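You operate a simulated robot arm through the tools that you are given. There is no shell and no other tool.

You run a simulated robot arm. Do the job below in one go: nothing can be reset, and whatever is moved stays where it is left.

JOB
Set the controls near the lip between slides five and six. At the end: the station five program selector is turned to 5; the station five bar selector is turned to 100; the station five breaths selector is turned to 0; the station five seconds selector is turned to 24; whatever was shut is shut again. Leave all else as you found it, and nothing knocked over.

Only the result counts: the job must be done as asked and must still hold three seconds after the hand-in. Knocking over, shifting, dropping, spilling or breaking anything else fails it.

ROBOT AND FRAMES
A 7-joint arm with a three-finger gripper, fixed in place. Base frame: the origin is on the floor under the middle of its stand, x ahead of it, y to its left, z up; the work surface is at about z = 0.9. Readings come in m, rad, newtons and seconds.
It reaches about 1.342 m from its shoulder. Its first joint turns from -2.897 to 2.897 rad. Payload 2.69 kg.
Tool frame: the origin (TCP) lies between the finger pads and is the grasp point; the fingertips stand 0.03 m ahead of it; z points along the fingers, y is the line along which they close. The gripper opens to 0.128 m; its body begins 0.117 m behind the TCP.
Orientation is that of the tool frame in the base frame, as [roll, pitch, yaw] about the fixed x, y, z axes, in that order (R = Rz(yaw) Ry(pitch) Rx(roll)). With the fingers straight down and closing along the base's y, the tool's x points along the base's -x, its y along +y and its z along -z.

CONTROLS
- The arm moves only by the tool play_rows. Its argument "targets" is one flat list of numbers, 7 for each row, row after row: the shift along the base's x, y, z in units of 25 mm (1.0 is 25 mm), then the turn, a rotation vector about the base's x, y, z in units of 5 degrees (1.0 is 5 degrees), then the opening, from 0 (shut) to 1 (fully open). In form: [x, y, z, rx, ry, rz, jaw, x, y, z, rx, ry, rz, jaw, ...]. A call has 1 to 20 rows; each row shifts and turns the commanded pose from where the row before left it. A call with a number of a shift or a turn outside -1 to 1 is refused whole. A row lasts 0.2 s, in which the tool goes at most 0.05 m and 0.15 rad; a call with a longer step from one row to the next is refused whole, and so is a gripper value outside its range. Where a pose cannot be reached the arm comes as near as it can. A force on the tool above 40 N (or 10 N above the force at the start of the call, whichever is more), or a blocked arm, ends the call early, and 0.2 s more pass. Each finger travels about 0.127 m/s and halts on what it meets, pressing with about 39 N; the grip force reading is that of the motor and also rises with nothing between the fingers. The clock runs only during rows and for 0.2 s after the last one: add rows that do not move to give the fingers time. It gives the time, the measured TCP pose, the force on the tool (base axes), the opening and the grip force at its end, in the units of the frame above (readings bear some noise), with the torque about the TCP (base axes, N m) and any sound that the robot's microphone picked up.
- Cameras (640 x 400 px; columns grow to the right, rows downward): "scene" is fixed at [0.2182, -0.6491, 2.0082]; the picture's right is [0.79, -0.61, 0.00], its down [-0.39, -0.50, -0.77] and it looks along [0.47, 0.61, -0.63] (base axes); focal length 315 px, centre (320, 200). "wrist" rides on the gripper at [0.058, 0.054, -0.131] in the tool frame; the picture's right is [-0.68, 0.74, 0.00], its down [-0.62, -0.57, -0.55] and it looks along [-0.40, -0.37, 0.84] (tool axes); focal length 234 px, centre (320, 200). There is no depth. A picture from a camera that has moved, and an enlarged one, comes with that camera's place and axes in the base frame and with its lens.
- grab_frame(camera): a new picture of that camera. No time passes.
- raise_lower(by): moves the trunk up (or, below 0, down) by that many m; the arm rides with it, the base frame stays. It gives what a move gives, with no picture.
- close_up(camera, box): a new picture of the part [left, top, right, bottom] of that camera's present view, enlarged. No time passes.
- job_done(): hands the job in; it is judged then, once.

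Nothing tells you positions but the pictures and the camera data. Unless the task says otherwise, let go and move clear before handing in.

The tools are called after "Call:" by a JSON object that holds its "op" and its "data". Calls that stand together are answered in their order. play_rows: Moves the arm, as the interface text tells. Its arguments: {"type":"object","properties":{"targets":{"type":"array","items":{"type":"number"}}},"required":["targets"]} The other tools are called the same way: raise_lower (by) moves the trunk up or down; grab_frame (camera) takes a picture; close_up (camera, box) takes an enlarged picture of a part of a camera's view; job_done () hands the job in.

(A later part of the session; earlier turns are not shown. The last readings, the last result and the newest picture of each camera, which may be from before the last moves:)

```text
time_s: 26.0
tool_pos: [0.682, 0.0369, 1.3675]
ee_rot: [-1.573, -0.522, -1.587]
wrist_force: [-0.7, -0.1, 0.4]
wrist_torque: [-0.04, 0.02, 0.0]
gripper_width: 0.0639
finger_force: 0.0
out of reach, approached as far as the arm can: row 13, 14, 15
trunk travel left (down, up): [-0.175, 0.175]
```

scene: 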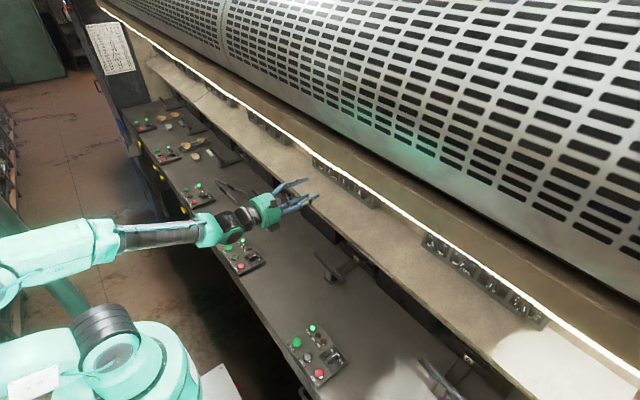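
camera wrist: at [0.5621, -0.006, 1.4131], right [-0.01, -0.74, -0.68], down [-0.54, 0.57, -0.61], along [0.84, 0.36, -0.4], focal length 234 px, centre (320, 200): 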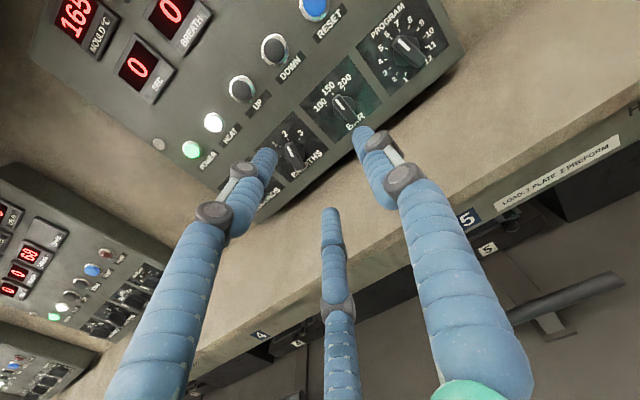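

Roll isn't the cause. Reach seems to improve with height relative to the shoulder, so I'll test by going higher and then right, which tells me if lowering the trunk will help.

Call:
{"op": "play_rows", "data": {"targets": [-0.4, 0, 0.9, 0, 0, 0, 0.5, -0.4, 0, 0.9, 0, 0, 0, 0.5, -0.4, 0, 0.9, 0, 0, 0, 0.5, -0.4, 0, 0.9, 0, 0, 0, 0.5, 0, -0.9, 0, 0, 0, 0, 0.5, 0, -0.9, 0, 0, 0, 0, 0.5, 0, -0.9, 0, 0, 0, 0, 0.5, 0, -0.9, 0, 0, 0, 0, 0.5, 0, -0.9, 0, 0, 0, 0, 0.5]}}

Call:
{"op": "grab_frame", "data": {"camera": "scene"}}

```text
time_s: 28.0
tool_pos: [0.6444, 0.0059, 1.4712]
ee_rot: [-1.574, -0.52, -1.587]
wrist_force: [-0.2, 0.4, 0.0]
wrist_torque: [0.0, -0.03, 0.02]
gripper_width: 0.0638
finger_force: 0.0
out of reach, approached as far as the arm can: row 5, 6, 7, 8, 9
trunk travel left (down, up): [-0.175, 0.175]
```

```text
taken
```

scene: 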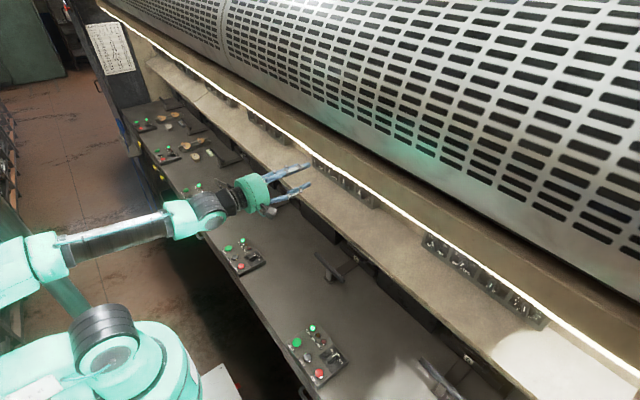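

The limit persists, so I suspect the wrist is bent the "wrong way" past straight. I'll test with a small yaw left and back to confirm.

Call:
{"op": "play_rows", "data": {"targets": [0, 0, 0, 0, 0, 1, 0.5, 0, 0, 0, 0, 0, 1, 0.5, 0, 0, 0, 0, 0, 1, 0.5]}}

Call:
{"op": "play_rows", "data": {"targets": [0, 0, 0, 0, 0, -1, 0.5, 0, 0, 0, 0, 0, -1, 0.5, 0, 0, 0, 0, 0, -1, 0.5]}}

```text
time_s: 28.8
tool_pos: [0.6446, 0.007, 1.472]
ee_rot: [-1.573, -0.522, -1.587]
wrist_force: [-0.4, 0.1, 0.6]
wrist_torque: [0.02, 0.0, 0.0]
gripper_width: 0.0638
finger_force: 0.0
out of reach, approached as far as the arm can: row 1, 2, 3
trunk travel left (down, up): [-0.175, 0.175]
```

```text
time_s: 29.6
tool_pos: [0.6441, 0.0043, 1.4705]
ee_rot: [-1.571, -0.522, -1.853]
wrist_force: [-0.8, 0.3, -0.3]
wrist_torque: [0.02, 0.01, -0.01]
gripper_width: 0.064
finger_force: 0.1
trunk travel left (down, up): [-0.175, 0.175]
```

Confirmed: the wrist can yaw right but not left, so it's bent past straight. I'll back off, point the hand down again, then bring it round to forward via the left-down side so the wrist bends the good way.

Call:
{"op": "play_rows", "data": {"targets": [-0.43, 0, 0, 0.2786, 0.9604, 0, 0.5, -0.43, 0, 0, 0.2786, 0.9604, 0, 0.5, -0.43, 0, 0, 0.2786, 0.9604, 0, 0.5, -0.43, 0, 0, 0.2786, 0.9604, 0, 0.5, -0.43, 0, 0, 0.2786, 0.9604, 0, 0.5, -0.43, 0, 0, 0.2786, 0.9604, 0, 0.5, -0.43, 0, 0, 0.2786, 0.9604, 0, 0.5, -0.43, 0, 0, 0.2786, 0.9604, 0, 0.5, -0.43, 0, 0, 0.2786, 0.9604, 0, 0.5, -0.43, 0, 0, 0.2786, 0.9604, 0, 0.5, -0.43, 0, 0, 0.2786, 0.9604, 0, 0.5, -0.43, 0, 0, 0.2786, 0.9604, 0, 0.5, -0.43, 0, 0, 0.2786, 0.9604, 0, 0.5, -0.43, 0, 0, 0.2786, 0.9604, 0, 0.5, -0.43, 0, 0, 0.2786, 0.9604, 0, 0.5, -0.43, 0, 0, 0.2786, 0.9604, 0, 0.5, -0.43, 0, 0, 0.2786, 0.9604, 0, 0.5, -0.43, 0, 0, 0.2786, 0.9604, 0, 0.5]}}

Call:
{"op": "grab_frame", "data": {"camera": "scene"}}

```text
time_s: 33.4
tool_pos: [0.4481, 0.0052, 1.4714]
ee_rot: [3.139, 0.001, -1.33]
wrist_force: [0.7, 0.3, 0.1]
wrist_torque: [0.01, 0.0, 0.03]
gripper_width: 0.064
finger_force: 0.1
trunk travel left (down, up): [-0.175, 0.175]
```

```text
taken
```

scene: 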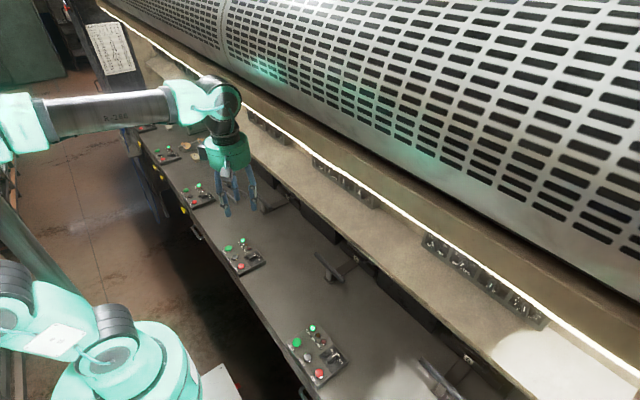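

The hand points down again. Now I'll tilt it to the left-down and check.

Call:
{"op": "play_rows", "data": {"targets": [0, 0, 0, 1, 0, 0, 0.5, 0, 0, 0, 1, 0, 0, 0.5, 0, 0, 0, 1, 0, 0, 0.5, 0, 0, 0, 1, 0, 0, 0.5, 0, 0, 0, 1, 0, 0, 0.5, 0, 0, 0, 1, 0, 0, 0.5, 0, 0, 0, 1, 0, 0, 0.5, 0, 0, 0, 1, 0, 0, 0.5, 0, 0, 0, 1, 0, 0, 0.5, 0, 0, 0, 1, 0, 0, 0.5, 0, 0, 0, 1, 0, 0, 0.5, 0, 0, 0, 1, 0, 0, 0.5]}}

Call:
{"op": "grab_frame", "data": {"camera": "scene"}}

```text
time_s: 36.0
tool_pos: [0.4504, 0.0046, 1.4705]
ee_rot: [-2.748, 1.002, -1.116]
wrist_force: [0.5, -0.1, 0.0]
wrist_torque: [-0.02, -0.01, 0.02]
gripper_width: 0.0642
finger_force: 0.0
trunk travel left (down, up): [-0.175, 0.175]
```

```text
taken
```

scene: 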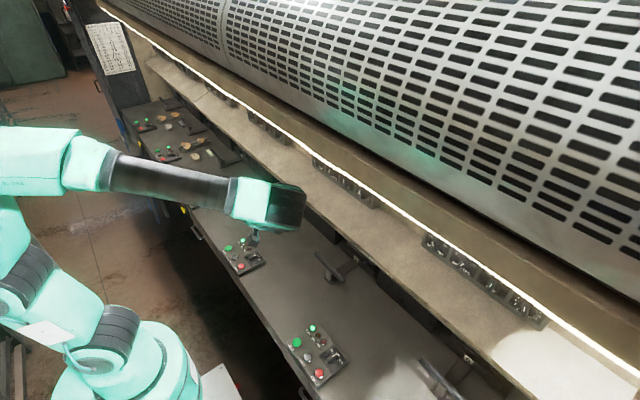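

Working so far. Now I'll swing the hand from left-down round to straight ahead.

Call:
{"op": "play_rows", "data": {"targets": [0.333, -0.05, -0.155, 0, -0.5, -0.866, 0.5, 0.333, -0.05, -0.155, 0, -0.5, -0.866, 0.5, 0.333, -0.05, -0.155, 0, -0.5, -0.866, 0.5, 0.333, -0.05, -0.155, 0, -0.5, -0.866, 0.5, 0.333, -0.05, -0.155, 0, -0.5, -0.866, 0.5, 0.333, -0.05, -0.155, 0, -0.5, -0.866, 0.5, 0.333, -0.05, -0.155, 0, -0.5, -0.866, 0.5, 0.333, -0.05, -0.155, 0, -0.5, -0.866, 0.5, 0.333, -0.05, -0.155, 0, -0.5, -0.866, 0.5, 0.333, -0.05, -0.155, 0, -0.5, -0.866, 0.5, 0.333, -0.05, -0.155, 0, -0.5, -0.866, 0.5, 0.333, -0.05, -0.155, 0, -0.5, -0.866, 0.5, 0.333, -0.05, -0.155, 0, -0.5, -0.866, 0.5, 0.333, -0.05, -0.155, 0, -0.5, -0.866, 0.5, 0.333, -0.05, -0.155, 0, -0.5, -0.866, 0.5, 0.333, -0.05, -0.155, 0, -0.5, -0.866, 0.5, 0.333, -0.05, -0.155, 0, -0.5, -0.866, 0.5, 0.333, -0.05, -0.155, 0, -0.5, -0.866, 0.5]}}

Call:
{"op": "grab_frame", "data": {"camera": "scene"}}

Call:
{"op": "grab_frame", "data": {"camera": "wrist"}}

```text
time_s: 39.8
tool_pos: [0.587, -0.0306, 1.4176]
ee_rot: [-1.651, 0.813, -1.539]
wrist_force: [-1.8, 1.5, 1.1]
wrist_torque: [0.0, 0.12, -0.08]
gripper_width: 0.0644
finger_force: 0.1
out of reach, approached as far as the arm can: row 17, 18
trunk travel left (down, up): [-0.175, 0.175]
```

```text
taken
```

scene: 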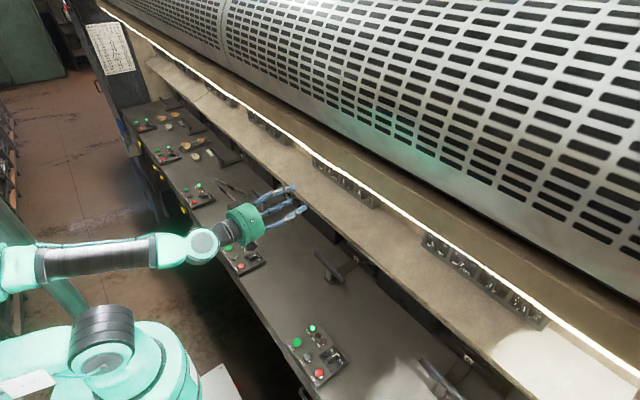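

```text
taken
camera wrist: at [0.4523, -0.0445, 1.3463], right [-0.09, 1.0, -0.01], down [-0.5, -0.03, 0.86], along [0.86, 0.09, 0.5], focal length 234 px, centre (320, 200)
```

wrist: 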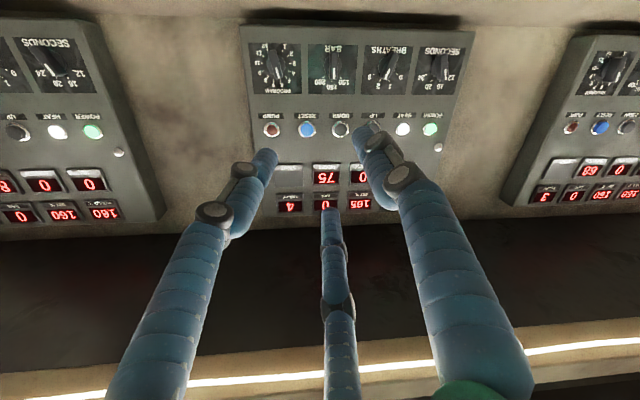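

The wrist is now on the good side and nearly level (about 6° off). I'll test which roll direction frees the last bit of alignment.

Call:
{"op": "play_rows", "data": {"targets": [0, 0, 0, -1, 0, 0, 0.5, 0, 0, 0, -1, 0, 0, 0.5, 0, 0, 0, -1, 0, 0, 0.5, 0, 0, 0, -1, 0, 0, 0.5, 0, 0, 0, 0, -0.315, -0.515, 0.5, 0, 0, 0, 0, -0.315, -0.515, 0.5]}}

```text
time_s: 41.2
tool_pos: [0.5924, -0.0602, 1.4581]
ee_rot: [-1.67, 0.469, -1.582]
wrist_force: [0.4, 0.6, 0.9]
wrist_torque: [0.02, -0.02, -0.02]
gripper_width: 0.0641
finger_force: 0.0
out of reach, approached as far as the arm can: row 1, 2, 3, 4, 5, 6
trunk travel left (down, up): [-0.175, 0.175]
```

Negative roll is the binding direction here. I'll roll positive instead.

Call:
{"op": "play_rows", "data": {"targets": [0, 0, 0, 1, 0, 0, 0.5, 0, 0, 0, 1, 0, 0, 0.5, 0, 0, 0, 1, 0, 0, 0.5, 0, 0, 0, 1, 0, 0, 0.5, 0, 0, 0, 1, 0, 0, 0.5, 0, 0, 0, 1, 0, 0, 0.5, 0, 0, 0, 1, 0, 0, 0.5, 0, 0, 0, 1, 0, 0, 0.5, 0, 0, 0, 1, 0, 0, 0.5, 0, 0, 0, 1, 0, 0, 0.5]}}

```text
time_s: 43.4
tool_pos: [0.5933, -0.0603, 1.4599]
ee_rot: [-1.684, 1.339, -1.606]
wrist_force: [0.3, 0.0, 0.4]
wrist_torque: [0.06, -0.01, 0.01]
gripper_width: 0.064
finger_force: 0.1
trunk travel left (down, up): [-0.175, 0.175]
```

Positive roll is free. I'll correct the alignment and move to the front of BAR, watching reach.

Call:
{"op": "play_rows", "data": {"targets": [0.534, 0.367, -0.572, 0.33, -0.0375, -0.1075, 0.5, 0.534, 0.367, -0.572, 0.33, -0.0375, -0.1075, 0.5, 0.534, 0.367, -0.572, 0.33, -0.0375, -0.1075, 0.5, 0.534, 0.367, -0.572, 0.33, -0.0375, -0.1075, 0.5, 0.534, 0.367, -0.572, 0.33, -0.0375, -0.1075, 0.5, 0.534, 0.367, -0.572, 0.33, -0.0375, -0.1075, 0.5, 0.534, 0.367, -0.572, 0.33, -0.0375, -0.1075, 0.5, 0.534, 0.367, -0.572, 0.33, -0.0375, -0.1075, 0.5]}}

Call:
{"op": "grab_frame", "data": {"camera": "scene"}}

Call:
{"op": "grab_frame", "data": {"camera": "wrist"}}

```text
time_s: 45.2
tool_pos: [0.6892, -0.0428, 1.3426]
ee_rot: [-0.226, 1.565, -0.208]
wrist_force: [0.0, 0.7, -0.3]
wrist_torque: [-0.03, -0.01, -0.03]
gripper_width: 0.064
finger_force: 0.1
out of reach, approached as far as the arm can: row 6, 7, 8
trunk travel left (down, up): [-0.175, 0.175]
```

```text
taken
```

scene: 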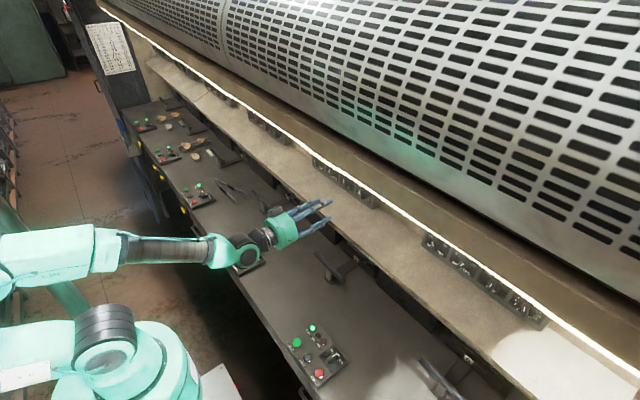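

```text
taken
camera wrist: at [0.5585, 0.0072, 1.2839], right [-0.02, 0.74, 0.68], down [-0.54, -0.57, 0.61], along [0.84, -0.36, 0.41], focal length 234 px, centre (320, 200)
```

wrist: 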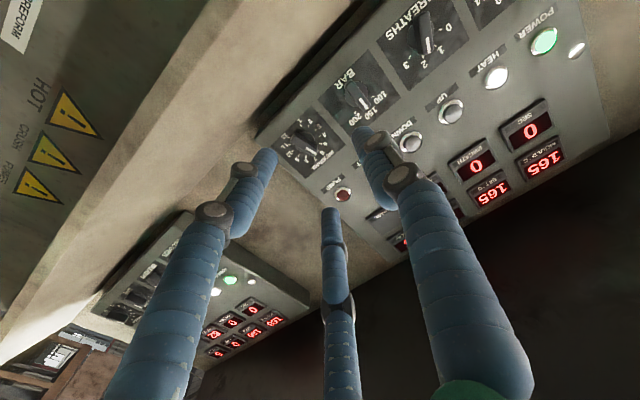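

In this configuration the limit is on the other side (can't go to +y). I'll probe roll and yaw here to see what is binding.

Call:
{"op": "play_rows", "data": {"targets": [0, 0, 0, 1, 0, 0, 0.5, 0, 0, 0, 1, 0, 0, 0.5, 0, 0, 0, 1, 0, 0, 0.5, 0, 0, 0, 1, 0, 0, 0.5, 0, 0, 0, 1, 0, 0, 0.5, 0, 0, 0, 1, 0, 0, 0.5, 0, 0.4, 0, 0, 0, 0, 0.5, 0, 0.4, 0, 0, 0, 0, 0.5]}}

```text
time_s: 47.0
tool_pos: [0.6873, -0.0507, 1.3492]
ee_rot: [1.559, 1.047, 1.567]
wrist_force: [0.5, 0.2, 0.3]
wrist_torque: [0.0, -0.01, -0.02]
gripper_width: 0.0642
finger_force: 0.1
out of reach, approached as far as the arm can: row 1, 7, 8
trunk travel left (down, up): [-0.175, 0.175]
```

Call:
{"op": "play_rows", "data": {"targets": [0, 0, 0, 0, 0, 1, 0.5, 0, 0, 0, 0, 0, 1, 0.5]}}

Call:
{"op": "play_rows", "data": {"targets": [0, 0, 0, 0, 0, -1, 0.5, 0, 0, 0, 0, 0, -1, 0.5]}}

Call:
{"op": "play_rows", "data": {"targets": [0, 0, 0, 0, 1, 0, 0.5, 0, 0, 0, 0, 1, 0, 0.5]}}

Call:
{"op": "play_rows", "data": {"targets": [0, 0, 0, 0, -1, 0, 0.5, 0, 0, 0, 0, -1, 0, 0.5]}}

```text
time_s: 47.6
tool_pos: [0.6874, -0.0525, 1.3486]
ee_rot: [1.555, 1.048, 1.726]
wrist_force: [-0.1, -0.1, -0.5]
wrist_torque: [0.01, 0.0, 0.02]
gripper_width: 0.0639
finger_force: 0.1
trunk travel left (down, up): [-0.175, 0.175]
```

```text
time_s: 48.2
tool_pos: [0.6877, -0.052, 1.3487]
ee_rot: [1.56, 1.049, 1.564]
wrist_force: [-0.2, 0.7, 0.1]
wrist_torque: [0.0, 0.03, 0.01]
gripper_width: 0.064
finger_force: 0.2
trunk travel left (down, up): [-0.175, 0.175]
```

```text
time_s: 48.8
tool_pos: [0.6867, -0.0524, 1.3498]
ee_rot: [1.899, 1.023, 1.85]
wrist_force: [0.2, -0.4, -1.0]
wrist_torque: [0.03, -0.02, -0.01]
gripper_width: 0.0639
finger_force: 0.1
trunk travel left (down, up): [-0.175, 0.175]
```

```text
time_s: 49.4
tool_pos: [0.6863, -0.0519, 1.3492]
ee_rot: [1.557, 1.049, 1.561]
wrist_force: [-0.4, 0.7, -0.2]
wrist_torque: [0.0, 0.01, 0.02]
gripper_width: 0.0642
finger_force: 0.2
trunk travel left (down, up): [-0.175, 0.175]
```

Only the +y position is bounded in this configuration, so the PROGRAM knob (y≈-0.071) is reachable here. I'll roll the hand to φ≈166° (aligned with the PROGRAM bar, flipped) and line up with it.

Call:
{"op": "play_rows", "data": {"targets": [0, -0.0384, -0.0064, 1, 0, 0, 0.5, 0, -0.0384, -0.0064, 1, 0, 0, 0.5, 0, -0.0384, -0.0064, 1, 0, 0, 0.5, 0, -0.0384, -0.0064, 1, 0, 0, 0.5, 0, -0.0384, -0.0064, 1, 0, 0, 0.5, 0, -0.0384, -0.0064, 1, 0, 0, 0.5, 0, -0.0384, -0.0064, 1, 0, 0, 0.5, 0, -0.0384, -0.0064, 1, 0, 0, 0.5, 0, -0.0384, -0.0064, 1, 0, 0, 0.5, 0, -0.0384, -0.0064, 1, 0, 0, 0.5, 0, -0.0384, -0.0064, 1, 0, 0, 0.5, 0, -0.0384, -0.0064, 1, 0, 0, 0.5, 0, -0.0384, -0.0064, 1, 0, 0, 0.5, 0, -0.0384, -0.0064, 1, 0, 0, 0.5, 0, -0.0384, -0.0064, 1, 0, 0, 0.5, 0, -0.0384, -0.0064, 1, 0, 0, 0.5, 0, -0.0384, -0.0064, 1, 0, 0, 0.5, 0, -0.0384, -0.0064, 1, 0, 0, 0.5, 0, -0.0384, -0.0064, 1, 0, 0, 0.5, 0, -0.0384, -0.0064, 1, 0, 0, 0.5]}}

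Call:
{"op": "grab_frame", "data": {"camera": "wrist"}}

```text
time_s: 53.6
tool_pos: [0.6873, -0.0723, 1.3452]
ee_rot: [1.58, -0.699, 1.558]
wrist_force: [0.3, -0.1, 0.0]
wrist_torque: [-0.01, -0.07, -0.05]
gripper_width: 0.0642
finger_force: 0.1
trunk travel left (down, up): [-0.175, 0.175]
```

```text
taken
camera wrist: at [0.5568, -0.0618, 1.4244], right [-0.01, -0.99, 0.13], down [-0.56, -0.1, -0.83], along [0.83, -0.08, -0.55], focal length 234 px, centre (320, 200)
```

wrist: 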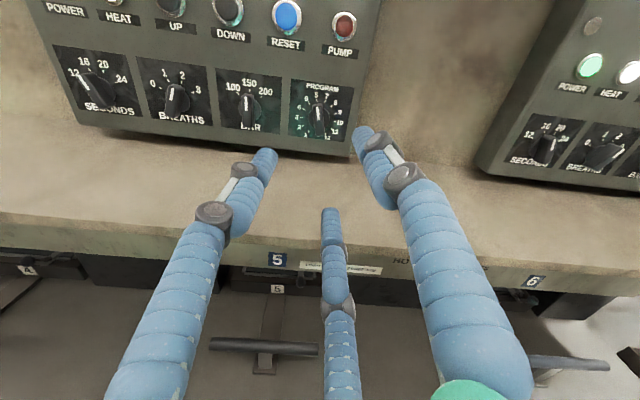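

A clear upright view of panel five. I'll zoom in on the dials to confirm the present settings.

Call:
{"op": "close_up", "data": {"camera": "wrist", "box": [40, 30, 210, 140]}}

Call:
{"op": "close_up", "data": {"camera": "wrist", "box": [205, 60, 365, 160]}}

```text
3.64 times, centred on (125, 85) of wrist
camera zoom: at [0.5568, -0.0618, 1.4244], right [-0.01, -0.99, 0.13], down [-0.56, -0.1, -0.83], along [0.83, -0.08, -0.55], focal length 852 px, centre (1029, 618)
```

zoom: 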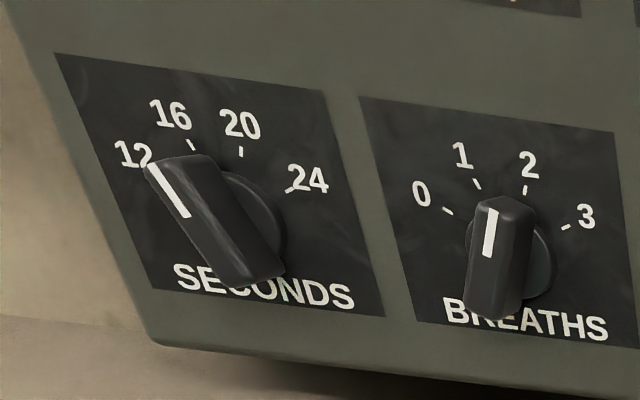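

```text
4.00 times, centred on (285, 110) of wrist
camera zoom: at [0.5568, -0.0618, 1.4244], right [-0.01, -0.99, 0.13], down [-0.56, -0.1, -0.83], along [0.83, -0.08, -0.55], focal length 937 px, centre (460, 560)
```

zoom: 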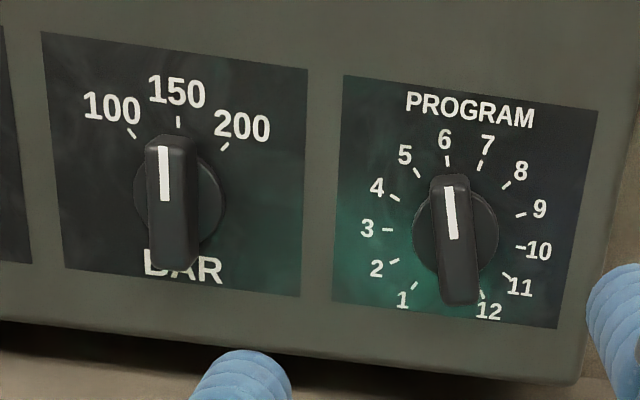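

PROGRAM is at 6, BAR 150, BREATHS 2, SECONDS 16. I'll roll to align with the PROGRAM bar and come forward to just before the knob.

Call:
{"op": "play_rows", "data": {"targets": [0.4, 0.0065, 0.0065, 0.909, -0.01, 0.01, 0.5, 0.4, 0.0065, 0.0065, 0.909, -0.01, 0.01, 0.5, 0.4, 0.0065, 0.0065, 0.909, -0.01, 0.01, 0.5, 0.4, 0.0065, 0.0065, 0.909, -0.01, 0.01, 0.5, 0.4, 0.0065, 0.0065, 0.909, -0.01, 0.01, 0.5, 0.4, 0.0065, 0.0065, 0.909, -0.01, 0.01, 0.5, 0.4, 0.0065, 0.0065, 0.909, -0.01, 0.01, 0.5, 0.4, 0.0065, 0.0065, 0.909, -0.01, 0.01, 0.5]}}

Call:
{"op": "grab_frame", "data": {"camera": "wrist"}}

Call:
{"op": "close_up", "data": {"camera": "scene", "box": [220, 130, 440, 270]}}

```text
time_s: 55.4
tool_pos: [0.766, -0.0701, 1.3464]
ee_rot: [1.574, -1.331, 1.569]
wrist_force: [-0.8, -0.1, 0.2]
wrist_torque: [-0.02, 0.03, 0.0]
gripper_width: 0.0638
finger_force: 0.1
trunk travel left (down, up): [-0.175, 0.175]
```

```text
taken
camera wrist: at [0.6364, -0.1102, 1.4159], right [0.0, -0.88, -0.48], down [-0.55, 0.4, -0.73], along [0.83, 0.27, -0.48], focal length 234 px, centre (320, 200)
```

wrist: 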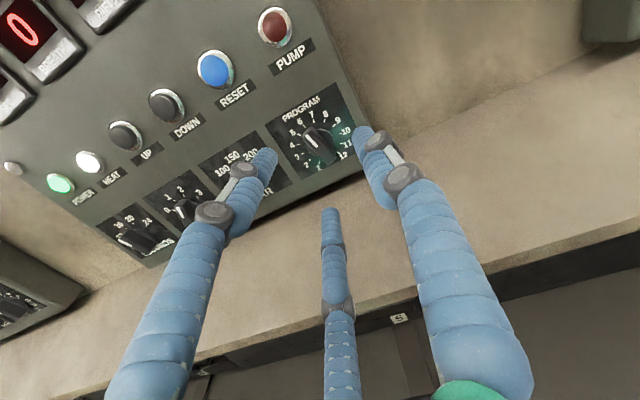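

```text
2.86 times, centred on (330, 200) of scene
camera zoom: at [0.2182, -0.6491, 2.0082], right [0.79, -0.61, 0.0], down [-0.39, -0.5, -0.77], along [0.47, 0.61, -0.63], focal length 900 px, centre (291, 200)
```

zoom: 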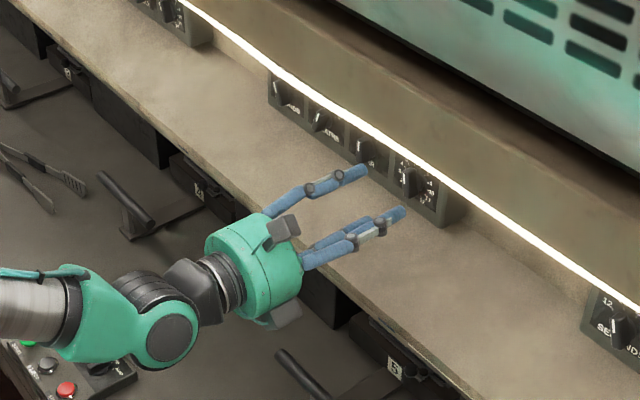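

Aligned with the knob: projected centre and pictured knob agree to within a couple of mm. I'll advance around the knob carefully.

Call:
{"op": "play_rows", "data": {"targets": [0.35, -0.006, 0, 0, 0, 0, 0.5, 0.35, -0.006, 0, 0, 0, 0, 0.5, 0.35, -0.006, 0, 0, 0, 0, 0.5, 0.35, -0.006, 0, 0, 0, 0, 0.5, 0.35, -0.006, 0, 0, 0, 0, 0.5, 0.35, -0.006, 0, 0, 0, 0, 0.5]}}

Call:
{"op": "grab_frame", "data": {"camera": "wrist"}}

Call:
{"op": "close_up", "data": {"camera": "scene", "box": [300, 140, 420, 220]}}

```text
time_s: 56.8
tool_pos: [0.8198, -0.0709, 1.3466]
ee_rot: [1.577, -1.332, 1.57]
wrist_force: [-0.6, 0.5, 0.0]
wrist_torque: [0.01, 0.02, 0.01]
gripper_width: 0.064
finger_force: 0.1
trunk travel left (down, up): [-0.175, 0.175]
```

```text
taken
camera wrist: at [0.689, -0.1105, 1.4156], right [0.0, -0.88, -0.48], down [-0.55, 0.4, -0.73], along [0.83, 0.27, -0.48], focal length 234 px, centre (320, 200)
```

wrist: 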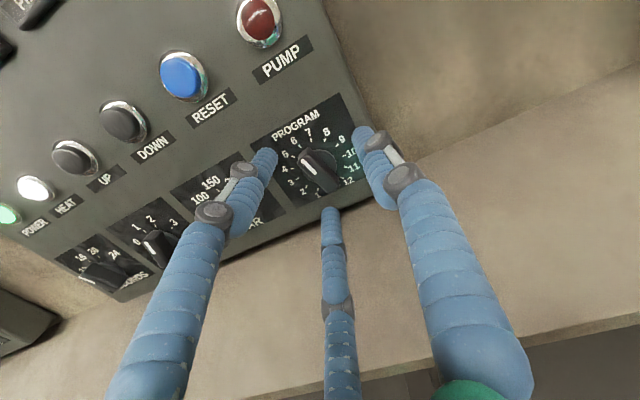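

```text
5.00 times, centred on (360, 180) of scene
camera zoom: at [0.2182, -0.6491, 2.0082], right [0.79, -0.61, 0.0], down [-0.39, -0.5, -0.77], along [0.47, 0.61, -0.63], focal length 1575 px, centre (120, 300)
```

zoom: 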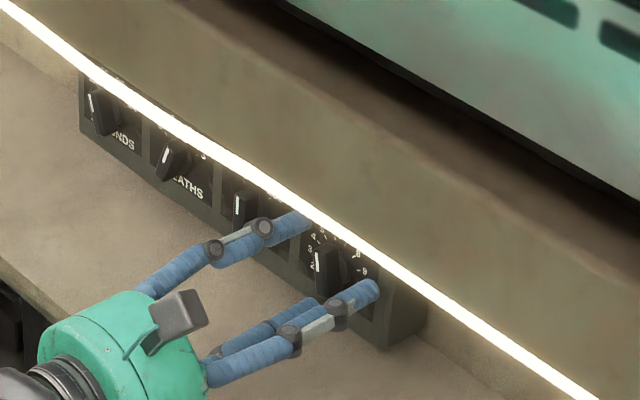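

No contact yet; the fingers straddle the knob. I'll close on it.

Call:
{"op": "play_rows", "data": {"targets": [0.1, 0, 0, 0, 0, 0, 0.3, 0, 0, 0, 0, 0, 0, 0.2, 0, 0, 0, 0, 0, 0, 0.1, 0, 0, 0, 0, 0, 0, 0, 0, 0, 0, 0, 0, 0, 0]}}

Call:
{"op": "grab_frame", "data": {"camera": "wrist"}}

Call:
{"op": "close_up", "data": {"camera": "wrist", "box": [220, 70, 420, 270]}}

Call:
{"op": "close_up", "data": {"camera": "scene", "box": [300, 140, 420, 220]}}

```text
time_s: 58.0
tool_pos: [0.8214, -0.0676, 1.3433]
ee_rot: [1.591, -1.329, 1.556]
wrist_force: [-1.6, 31.0, -15.0]
wrist_torque: [-0.06, -0.36, 0.82]
gripper_width: 0.0202
finger_force: 45.4
trunk travel left (down, up): [-0.175, 0.175]
```

```text
taken
camera wrist: at [0.6921, -0.1073, 1.4139], right [0.0, -0.88, -0.48], down [-0.55, 0.4, -0.73], along [0.83, 0.27, -0.48], focal length 234 px, centre (320, 200)
```

wrist: 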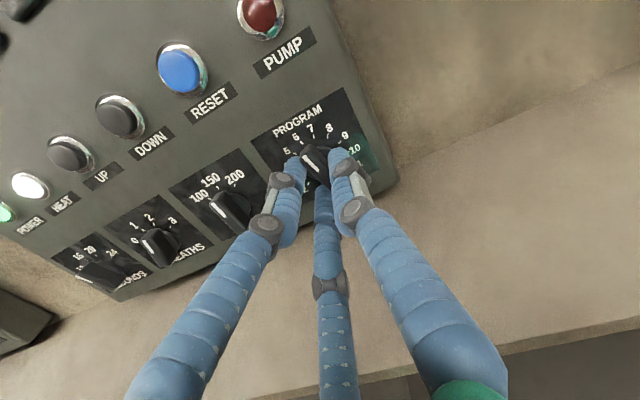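

```text
2.00 times, centred on (320, 170) of wrist
camera zoom: at [0.6921, -0.1073, 1.4139], right [0.0, -0.88, -0.48], down [-0.55, 0.4, -0.73], along [0.83, 0.27, -0.48], focal length 468 px, centre (320, 260)
```

zoom: 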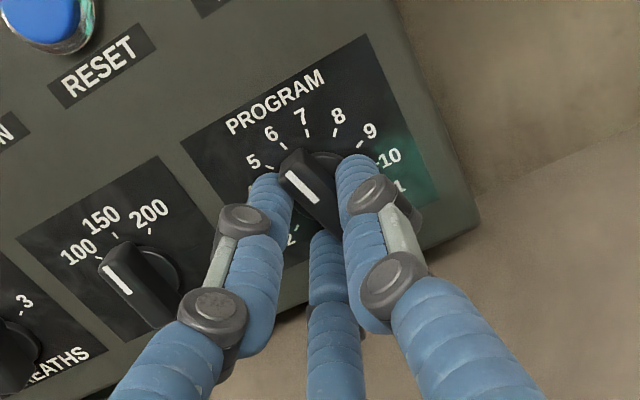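

```text
5.00 times, centred on (360, 180) of scene
camera zoom: at [0.2182, -0.6491, 2.0082], right [0.79, -0.61, 0.0], down [-0.39, -0.5, -0.77], along [0.47, 0.61, -0.63], focal length 1575 px, centre (120, 300)
```

zoom: 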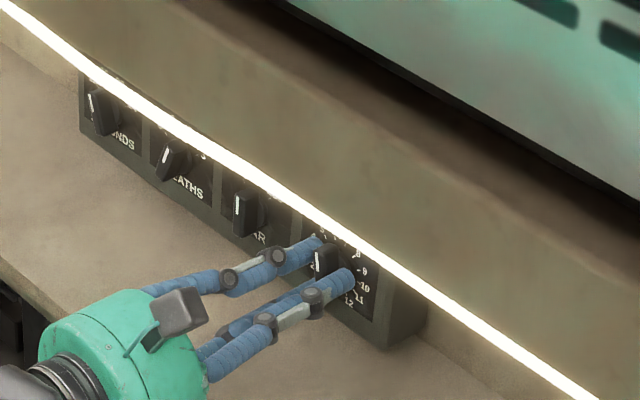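

The knob is held (grip width 20 mm) with some sideways load of about 34 N because the hand is ~3 mm off. I'll shift slightly in the direction of that force to relax it before turning.

Call:
{"op": "play_rows", "data": {"targets": [0, 0.1, -0.05, 0, 0, 0, 0]}}

```text
time_s: 58.4
tool_pos: [0.8223, -0.0666, 1.344]
ee_rot: [1.588, -1.329, 1.561]
wrist_force: [-4.9, 20.7, -12.5]
wrist_torque: [-0.05, 1.59, -0.01]
gripper_width: 0.0202
finger_force: 45.0
trunk travel left (down, up): [-0.175, 0.175]
```

Call:
{"op": "play_rows", "data": {"targets": [0, 0.1, -0.06, 0, 0, 0, 0]}}

```text
time_s: 58.8
tool_pos: [0.8222, -0.0686, 1.3435]
ee_rot: [1.584, -1.332, 1.567]
wrist_force: [-10.2, -0.3, -9.8]
wrist_torque: [0.06, 1.55, -0.61]
gripper_width: 0.0203
finger_force: 45.0
trunk travel left (down, up): [-0.175, 0.175]
```

Load is nearly gone. Now I'll turn the PROGRAM knob 27° counter-clockwise from 6 to 5.

Call:
{"op": "play_rows", "data": {"targets": [0, -0.01, -0.005, -0.91, 0, 0, 0, 0, -0.01, -0.005, -0.91, 0, 0, 0, 0, -0.01, -0.005, -0.91, 0, 0, 0, 0, -0.01, -0.005, -0.91, 0, 0, 0, 0, -0.01, -0.005, -0.91, 0, 0, 0, 0, -0.01, -0.005, -0.91, 0, 0, 0]}}

Call:
{"op": "close_up", "data": {"camera": "wrist", "box": [220, 70, 420, 270]}}

```text
time_s: 60.2
tool_pos: [0.8223, -0.071, 1.3436]
ee_rot: [1.577, -0.853, 1.572]
wrist_force: [-0.8, -21.3, -11.0]
wrist_torque: [0.12, 0.7, -1.1]
gripper_width: 0.0203
finger_force: 44.9
trunk travel left (down, up): [-0.175, 0.175]
```

```text
2.00 times, centred on (320, 170) of wrist
camera zoom: at [0.692, -0.0739, 1.4225], right [0.01, -1.0, -0.03], down [-0.55, 0.02, -0.83], along [0.83, 0.02, -0.55], focal length 468 px, centre (320, 260)
```

zoom: 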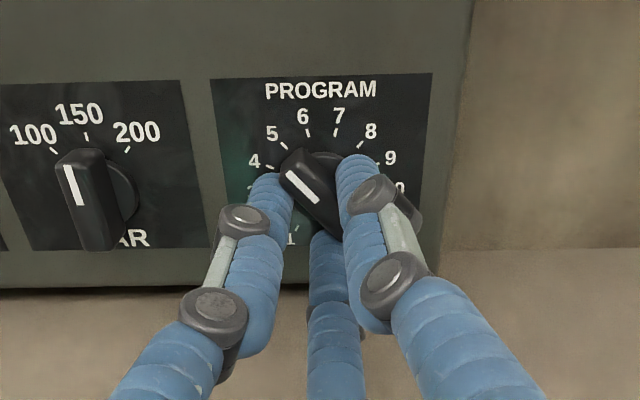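

The pointer has turned to 5. I'll release and back off to check.

Call:
{"op": "play_rows", "data": {"targets": [0, 0, 0, 0, 0, 0, 0.25, 0, 0, 0, 0, 0, 0, 0.5, 0, 0, 0, 0, 0, 0, 0.5, 0, 0, 0, 0, 0, 0, 0.5, -0.5, 0, 0, 0, 0, 0, 0.5, -0.8, 0, 0, 0, 0, 0, 0.5, -0.8, 0, 0, 0, 0, 0, 0.5, -0.8, 0, 0, 0, 0, 0, 0.5]}}

Call:
{"op": "grab_frame", "data": {"camera": "wrist"}}

Call:
{"op": "close_up", "data": {"camera": "wrist", "box": [250, 60, 400, 190]}}

```text
time_s: 62.0
tool_pos: [0.7498, -0.0685, 1.3438]
ee_rot: [1.575, -0.855, 1.569]
wrist_force: [1.1, 0.3, -0.2]
wrist_torque: [0.02, -0.02, 0.03]
gripper_width: 0.064
finger_force: 0.1
trunk travel left (down, up): [-0.175, 0.175]
```

```text
taken
camera wrist: at [0.6195, -0.0709, 1.4226], right [0.0, -1.0, -0.03], down [-0.55, 0.02, -0.83], along [0.83, 0.02, -0.55], focal length 234 px, centre (320, 200)
```

wrist: 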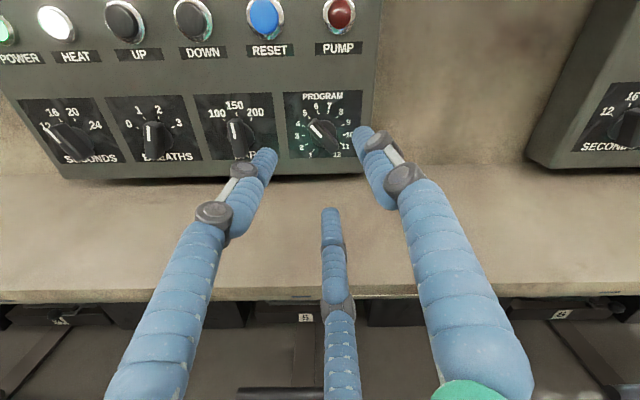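

```text
3.08 times, centred on (325, 125) of wrist
camera zoom: at [0.6195, -0.0709, 1.4226], right [0.0, -1.0, -0.03], down [-0.55, 0.02, -0.83], along [0.83, 0.02, -0.55], focal length 720 px, centre (305, 431)
```

zoom: 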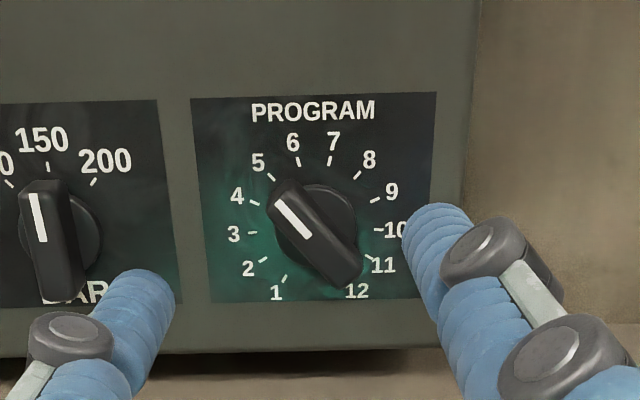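

PROGRAM now reads 5 (measured about -39°, mark at -40°). Next is BAR at y≈0.013; I'll roll to φ=180° and approach with a slight left yaw to stay within the wrist limit.

Call:
{"op": "play_rows", "data": {"targets": [-0.1, 0.1, 0.02, 1, 0, 0, 0.5, -0.1, 0.1, 0.02, 1, 0, 0, 0.5, -0.1, 0.1, 0.02, 1, 0, 0, 0.5, -0.1, 0.1, 0.02, 1, 0, 0, 0.5, 0, 0.1, 0.02, 1, 0, 0, 0.5, 0, 0.1, 0.02, 1, 0, 0, 0.5, 0, 0.1, 0.02, 1, 0, 0, 0.5, 0, 0.1, 0.02, 1, 0, 0, 0.5, 0, 0.4, 0, 0.2, 0, 0.6, 0.5, 0, 0.4, 0, 0, 0, 0.6, 0.5, 0, 0.4, 0, 0, 0, 0.6, 0.5, 0, 0.4, 0, 0, 0, 0.6, 0.5, 0, 0.4, 0, 0, 0, 0.6, 0.5]}}

Call:
{"op": "grab_frame", "data": {"camera": "wrist"}}

```text
time_s: 64.8
tool_pos: [0.7394, 0.0005, 1.3471]
ee_rot: [-0.315, -1.57, -2.559]
wrist_force: [-0.4, -0.4, -0.5]
wrist_torque: [-0.01, 0.02, 0.02]
gripper_width: 0.0641
finger_force: 0.0
out of reach, approached as far as the arm can: row 7
trunk travel left (down, up): [-0.175, 0.175]
```

```text
taken
camera wrist: at [0.627, -0.0873, 1.4057], right [0.19, -0.71, -0.68], down [-0.68, 0.4, -0.62], along [0.71, 0.58, -0.4], focal length 234 px, centre (320, 200)
```

wrist: 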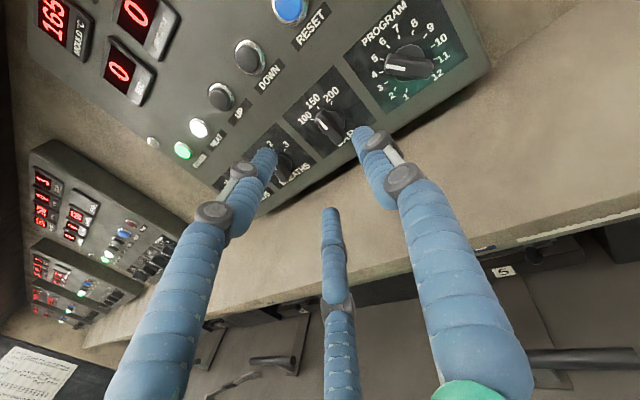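

Reachable with the hand yawed 15° left. I'll shift onto BAR's centre line and see how much of that yaw I can remove.

Call:
{"op": "play_rows", "data": {"targets": [0, 0.25, 0.03, 0, 0, -0.4, 0.5, 0, 0.25, 0, 0, 0, -0.4, 0.5, 0, 0, 0, 0, 0, -0.4, 0.5, 0, 0, 0, 0, 0, -0.4, 0.5]}}

Call:
{"op": "grab_frame", "data": {"camera": "wrist"}}

Call:
{"op": "close_up", "data": {"camera": "wrist", "box": [240, 70, 400, 190]}}

```text
time_s: 65.8
tool_pos: [0.7411, 0.0123, 1.3477]
ee_rot: [0.773, -1.569, 2.492]
wrist_force: [-0.4, 0.2, 0.0]
wrist_torque: [-0.03, 0.02, -0.01]
gripper_width: 0.064
finger_force: 0.2
trunk travel left (down, up): [-0.175, 0.175]
```

```text
taken
camera wrist: at [0.6167, -0.0576, 1.4072], right [0.09, -0.73, -0.68], down [-0.61, 0.49, -0.62], along [0.78, 0.47, -0.4], focal length 234 px, centre (320, 200)
```

wrist: 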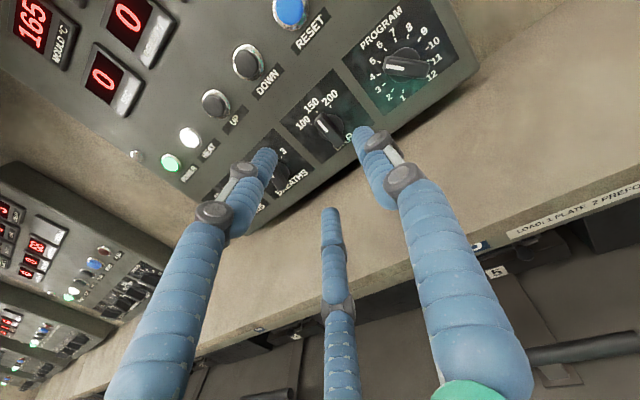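

```text
3.33 times, centred on (320, 130) of wrist
camera zoom: at [0.6167, -0.0576, 1.4072], right [0.09, -0.73, -0.68], down [-0.61, 0.49, -0.62], along [0.78, 0.47, -0.4], focal length 781 px, centre (320, 433)
```

zoom: 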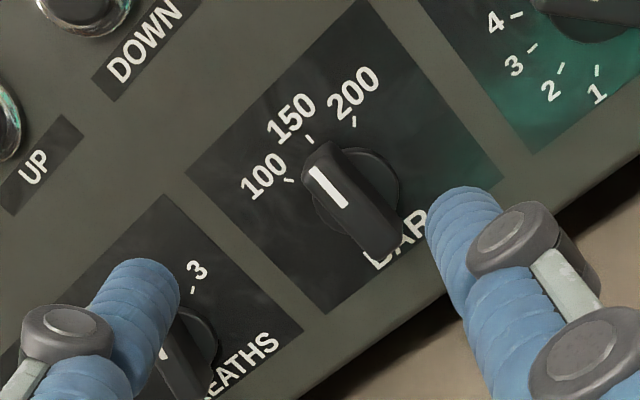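

Call:
{"op": "play_rows", "data": {"targets": [0, 0, 0, 0, 0, -0.4, 0.5, 0, 0, 0, 0, 0, -0.4, 0.5, 0, 0, 0, 0, 0, -0.4, 0.5]}}

Call:
{"op": "grab_frame", "data": {"camera": "wrist"}}

```text
time_s: 66.6
tool_pos: [0.7383, 0.0103, 1.3482]
ee_rot: [2.841, -1.569, 0.402]
wrist_force: [-0.1, -0.2, -1.2]
wrist_torque: [0.01, 0.02, 0.0]
gripper_width: 0.0641
finger_force: 0.1
out of reach, approached as far as the arm can: row 3
trunk travel left (down, up): [-0.175, 0.175]
```

```text
taken
camera wrist: at [0.6143, -0.0576, 1.4075], right [0.07, -0.73, -0.68], down [-0.6, 0.51, -0.61], along [0.79, 0.45, -0.41], focal length 234 px, centre (320, 200)
```

wrist: 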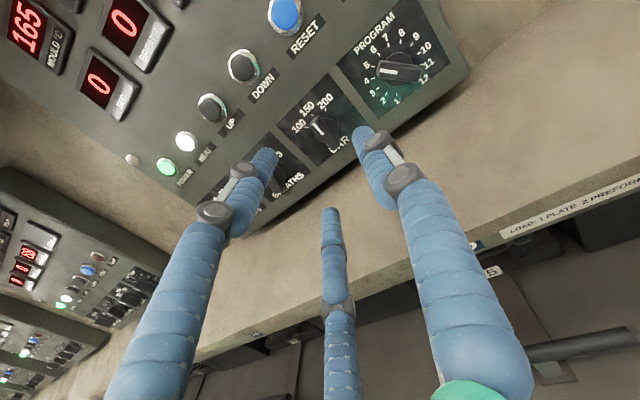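

About 5.5° of yaw is the limit, so I'll keep roughly 7.5° for slack and advance around the BAR knob (stopping slightly shorter since the right finger leads).

Call:
{"op": "play_rows", "data": {"targets": [0.3, 0.05, -0.03, 0, 0, 0.2, 0.45, 0.3, 0.05, -0.03, 0, 0, 0.2, 0.45, 0.4, 0, 0, 0, 0, 0, 0.45, 0.4, 0, 0, 0, 0, 0, 0.45, 0.4, 0, 0, 0, 0, 0, 0.45, 0.4, 0, 0, 0, 0, 0, 0.45, 0.4, 0, 0, 0, 0, 0, 0.45, 0.4, 0, 0, 0, 0, 0, 0.45]}}

Call:
{"op": "grab_frame", "data": {"camera": "wrist"}}

Call:
{"op": "close_up", "data": {"camera": "scene", "box": [290, 130, 410, 210]}}

```text
time_s: 68.4
tool_pos: [0.8147, 0.0125, 1.3471]
ee_rot: [2.932, -1.569, 0.345]
wrist_force: [0.0, -0.4, -0.8]
wrist_torque: [0.0, 0.02, 0.03]
gripper_width: 0.0576
finger_force: 0.1
trunk travel left (down, up): [-0.175, 0.175]
```

```text
taken
camera wrist: at [0.6919, -0.0592, 1.4059], right [0.1, -0.73, -0.68], down [-0.62, 0.49, -0.61], along [0.78, 0.48, -0.41], focal length 234 px, centre (320, 200)
```

wrist: 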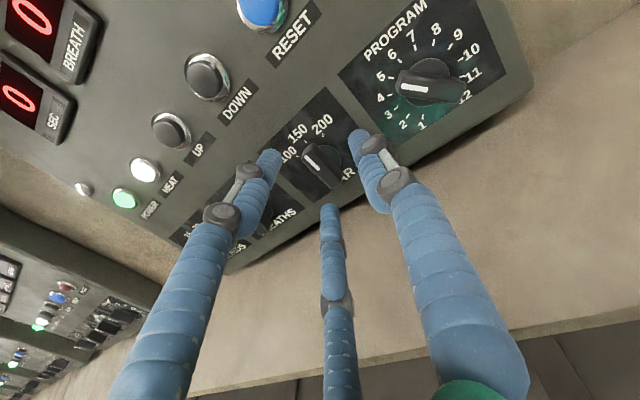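

```text
5.00 times, centred on (350, 170) of scene
camera zoom: at [0.2182, -0.6491, 2.0082], right [0.79, -0.61, 0.0], down [-0.39, -0.5, -0.77], along [0.47, 0.61, -0.63], focal length 1575 px, centre (170, 350)
```

zoom: 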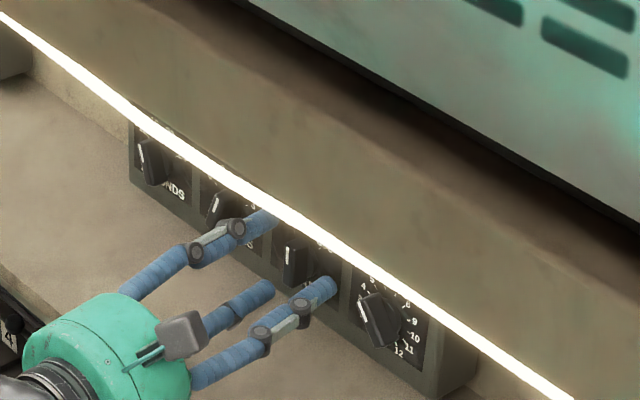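

Fingers straddle BAR without contact. Applying the offset that balanced the last grip (about +4 mm y, -3 mm z), then closing.

Call:
{"op": "play_rows", "data": {"targets": [0.1, 0.15, -0.12, 0, 0, 0, 0.35, 0, 0, 0, 0, 0, 0, 0.25, 0, 0, 0, 0, 0, 0, 0.12, 0, 0, 0, 0, 0, 0, 0, 0, 0, 0, 0, 0, 0, 0]}}

Call:
{"op": "close_up", "data": {"camera": "wrist", "box": [220, 70, 420, 270]}}

```text
time_s: 69.6
tool_pos: [0.816, 0.0155, 1.3401]
ee_rot: [-2.99, -1.562, -0.016]
wrist_force: [-4.9, -14.2, -23.0]
wrist_torque: [0.19, 0.62, -1.0]
gripper_width: 0.0167
finger_force: 42.0
trunk travel left (down, up): [-0.175, 0.175]
```

```text
2.00 times, centred on (320, 170) of wrist
camera zoom: at [0.6951, -0.057, 1.3993], right [0.09, -0.73, -0.68], down [-0.63, 0.49, -0.61], along [0.78, 0.48, -0.41], focal length 468 px, centre (320, 260)
```

zoom: 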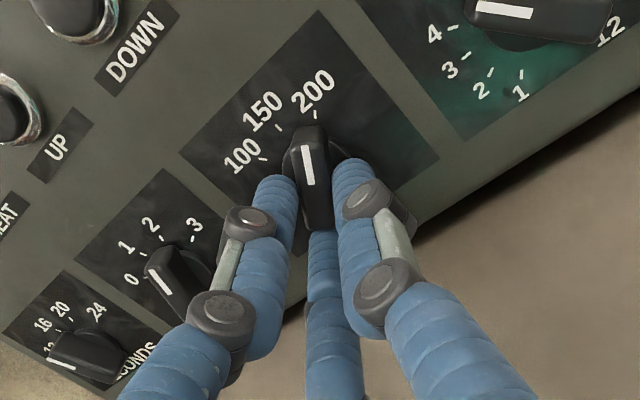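

Closing let the lower finger catch the bar and turn it clockwise to about +33°; the grip is firm and aligned with that finger. I'll simply turn it counter-clockwise with this grip, in stages, first relaxing the side load.

Call:
{"op": "play_rows", "data": {"targets": [0, -0.04, -0.07, 0, 0, 0, 0]}}

```text
time_s: 70.0
tool_pos: [0.8174, 0.0148, 1.3392]
ee_rot: [-3.103, -1.565, 0.099]
wrist_force: [-3.1, -10.2, -24.7]
wrist_torque: [0.14, 1.48, -0.24]
gripper_width: 0.0164
finger_force: 41.9
trunk travel left (down, up): [-0.175, 0.175]
```

Call:
{"op": "play_rows", "data": {"targets": [0, -0.02, 0, -0.965, 0, -0.127, 0, 0, -0.024, -0.004, -0.965, -0.01, -0.127, 0, 0, -0.024, -0.004, -0.965, -0.02, -0.127, 0, 0, -0.024, 0, -0.965, -0.03, -0.127, 0]}}

Call:
{"op": "close_up", "data": {"camera": "wrist", "box": [220, 70, 420, 270]}}

```text
time_s: 71.2
tool_pos: [0.8163, 0.0125, 1.3385]
ee_rot: [1.697, -1.229, 1.55]
wrist_force: [15.4, 11.9, -2.3]
wrist_torque: [-0.12, 0.28, 0.17]
gripper_width: 0.0164
finger_force: 42.5
out of reach, approached as far as the arm can: row 4
trunk travel left (down, up): [-0.175, 0.175]
stopped in row 4: the force on the tool passed its limit at 42 N (the readings are from after the stop); the commanded pose is now the measured one
```

```text
2.00 times, centred on (320, 170) of wrist
camera zoom: at [0.6933, -0.0324, 1.4178], right [0.07, -0.92, -0.39], down [-0.61, 0.27, -0.74], along [0.79, 0.3, -0.54], focal length 468 px, centre (320, 260)
```

zoom: 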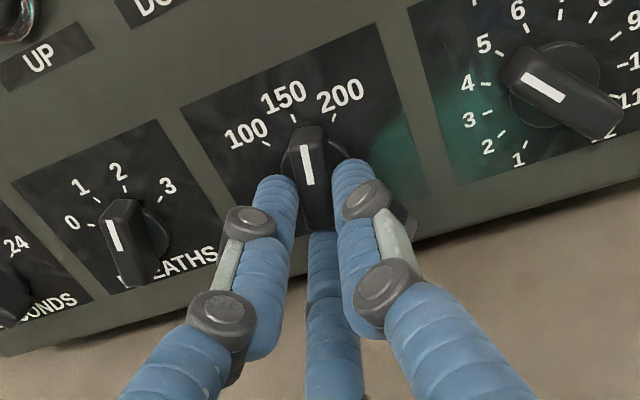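

I put a component on the wrong axis and ran into the reach limit; the knob is now around +13°. I'll restore some left yaw for slack, then continue rotating about the tool axis.

Call:
{"op": "play_rows", "data": {"targets": [0, 0, 0, 0, 0, 0.5, 0, 0, 0, 0, 0, 0, 0.4, 0]}}

```text
time_s: 71.8
tool_pos: [0.8162, 0.0095, 1.3385]
ee_rot: [1.699, -1.231, 1.623]
wrist_force: [15.8, 3.7, -6.3]
wrist_torque: [-0.06, -0.04, -0.43]
gripper_width: 0.0169
finger_force: 41.8
trunk travel left (down, up): [-0.175, 0.175]
```

Call:
{"op": "play_rows", "data": {"targets": [0, -0.03, 0.01, -0.98, -0.17, 0.042, 0, 0, -0.03, 0.01, -0.98, -0.17, 0.042, 0, 0, -0.03, 0.014, -0.98, -0.17, 0.042, 0, 0, -0.03, 0.016, -0.98, -0.17, 0.042, 0, 0, -0.03, 0.018, -0.98, -0.17, 0.042, 0]}}

Call:
{"op": "close_up", "data": {"camera": "wrist", "box": [220, 70, 420, 270]}}

```text
time_s: 73.0
tool_pos: [0.8161, 0.005, 1.3395]
ee_rot: [1.635, -0.797, 1.701]
wrist_force: [0.1, -4.2, -12.4]
wrist_torque: [-0.08, 1.26, -0.6]
gripper_width: 0.0167
finger_force: 42.2
trunk travel left (down, up): [-0.175, 0.175]
```

```text
2.00 times, centred on (320, 170) of wrist
camera zoom: at [0.6907, -0.0149, 1.4251], right [0.18, -0.98, 0.03], down [-0.57, -0.13, -0.81], along [0.8, 0.13, -0.59], focal length 468 px, centre (320, 260)
```

zoom: 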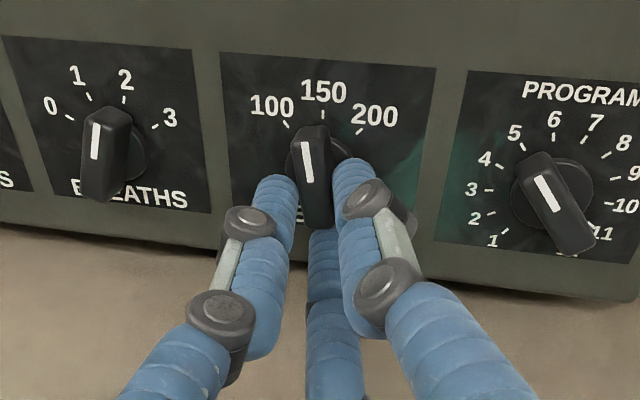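

The pointer is now at about -10°. Six more rows bring it to -40° (100).

Call:
{"op": "play_rows", "data": {"targets": [0, -0.026, 0.027, -0.98, -0.17, 0.042, 0, 0, -0.024, 0.028, -0.98, -0.17, 0.042, 0, 0, -0.021, 0.03, -0.98, -0.17, 0.042, 0, 0, -0.018, 0.031, -0.98, -0.17, 0.042, 0, 0, -0.015, 0.032, -0.98, -0.17, 0.042, 0, 0, -0.012, 0.033, -0.98, -0.17, 0.042, 0]}}

Call:
{"op": "close_up", "data": {"camera": "wrist", "box": [220, 70, 420, 270]}}

```text
time_s: 74.5
tool_pos: [0.8156, 0.0017, 1.3412]
ee_rot: [1.624, -0.278, 1.73]
wrist_force: [7.5, -5.5, -4.5]
wrist_torque: [0.08, 0.1, -0.85]
gripper_width: 0.0168
finger_force: 42.0
trunk travel left (down, up): [-0.175, 0.175]
stopped in row 6: the force on the tool passed its limit at 41 N (the readings are from after the stop); the commanded pose is now the measured one
```

```text
2.00 times, centred on (320, 170) of wrist
camera zoom: at [0.6837, 0.0198, 1.4169], right [0.17, -0.84, 0.52], down [-0.5, -0.53, -0.68], along [0.85, -0.14, -0.51], focal length 468 px, centre (320, 260)
```

zoom: 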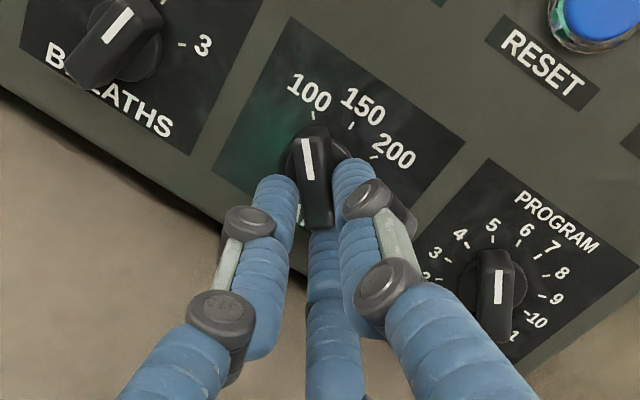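

The pointer is at 100 (about -40°). I'll release and back away to verify.

Call:
{"op": "play_rows", "data": {"targets": [0, 0, 0, 0, 0, 0, 0.2, 0, 0, 0, 0, 0, 0, 0.45, 0, 0, 0, 0, 0, 0, 0.5, 0, 0, 0, 0, 0, 0, 0.5, -0.5, 0, 0, 0, 0, 0, 0.5, -0.8, 0, 0, 0, 0, 0, 0.5, -0.8, 0, 0, 0, 0, 0, 0.5, -0.8, 0, 0, 0, 0, 0, 0.5]}}

Call:
{"op": "grab_frame", "data": {"camera": "wrist"}}

Call:
{"op": "close_up", "data": {"camera": "wrist", "box": [220, 50, 420, 190]}}

```text
time_s: 76.3
tool_pos: [0.7437, 0.0028, 1.3451]
ee_rot: [1.623, -0.278, 1.732]
wrist_force: [0.8, -0.6, -0.2]
wrist_torque: [0.0, 0.01, 0.0]
gripper_width: 0.0641
finger_force: 0.1
trunk travel left (down, up): [-0.175, 0.175]
```

```text
taken
camera wrist: at [0.6108, 0.021, 1.4182], right [0.17, -0.83, 0.52], down [-0.5, -0.53, -0.68], along [0.85, -0.14, -0.51], focal length 234 px, centre (320, 200)
```

wrist: 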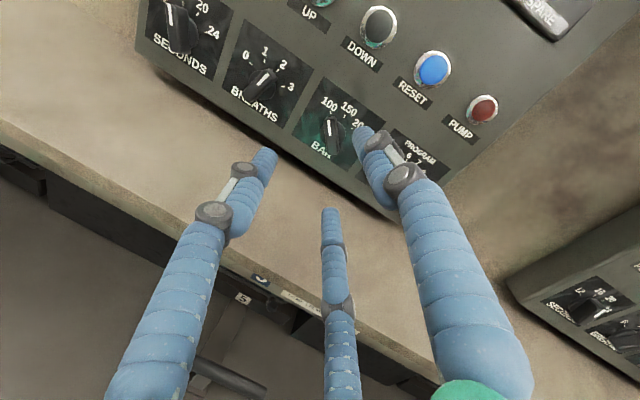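

```text
2.86 times, centred on (320, 120) of wrist
camera zoom: at [0.6108, 0.021, 1.4182], right [0.17, -0.83, 0.52], down [-0.5, -0.53, -0.68], along [0.85, -0.14, -0.51], focal length 669 px, centre (320, 429)
```

zoom: 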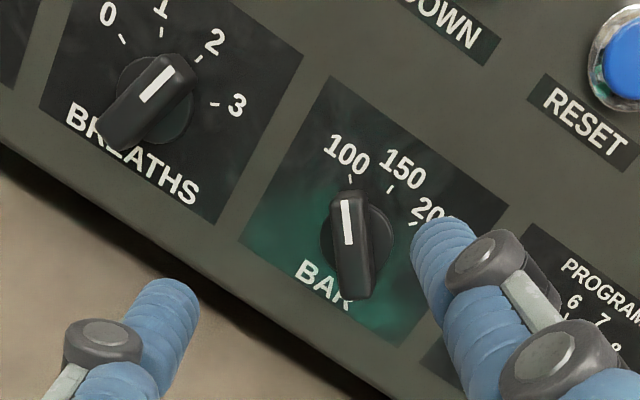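

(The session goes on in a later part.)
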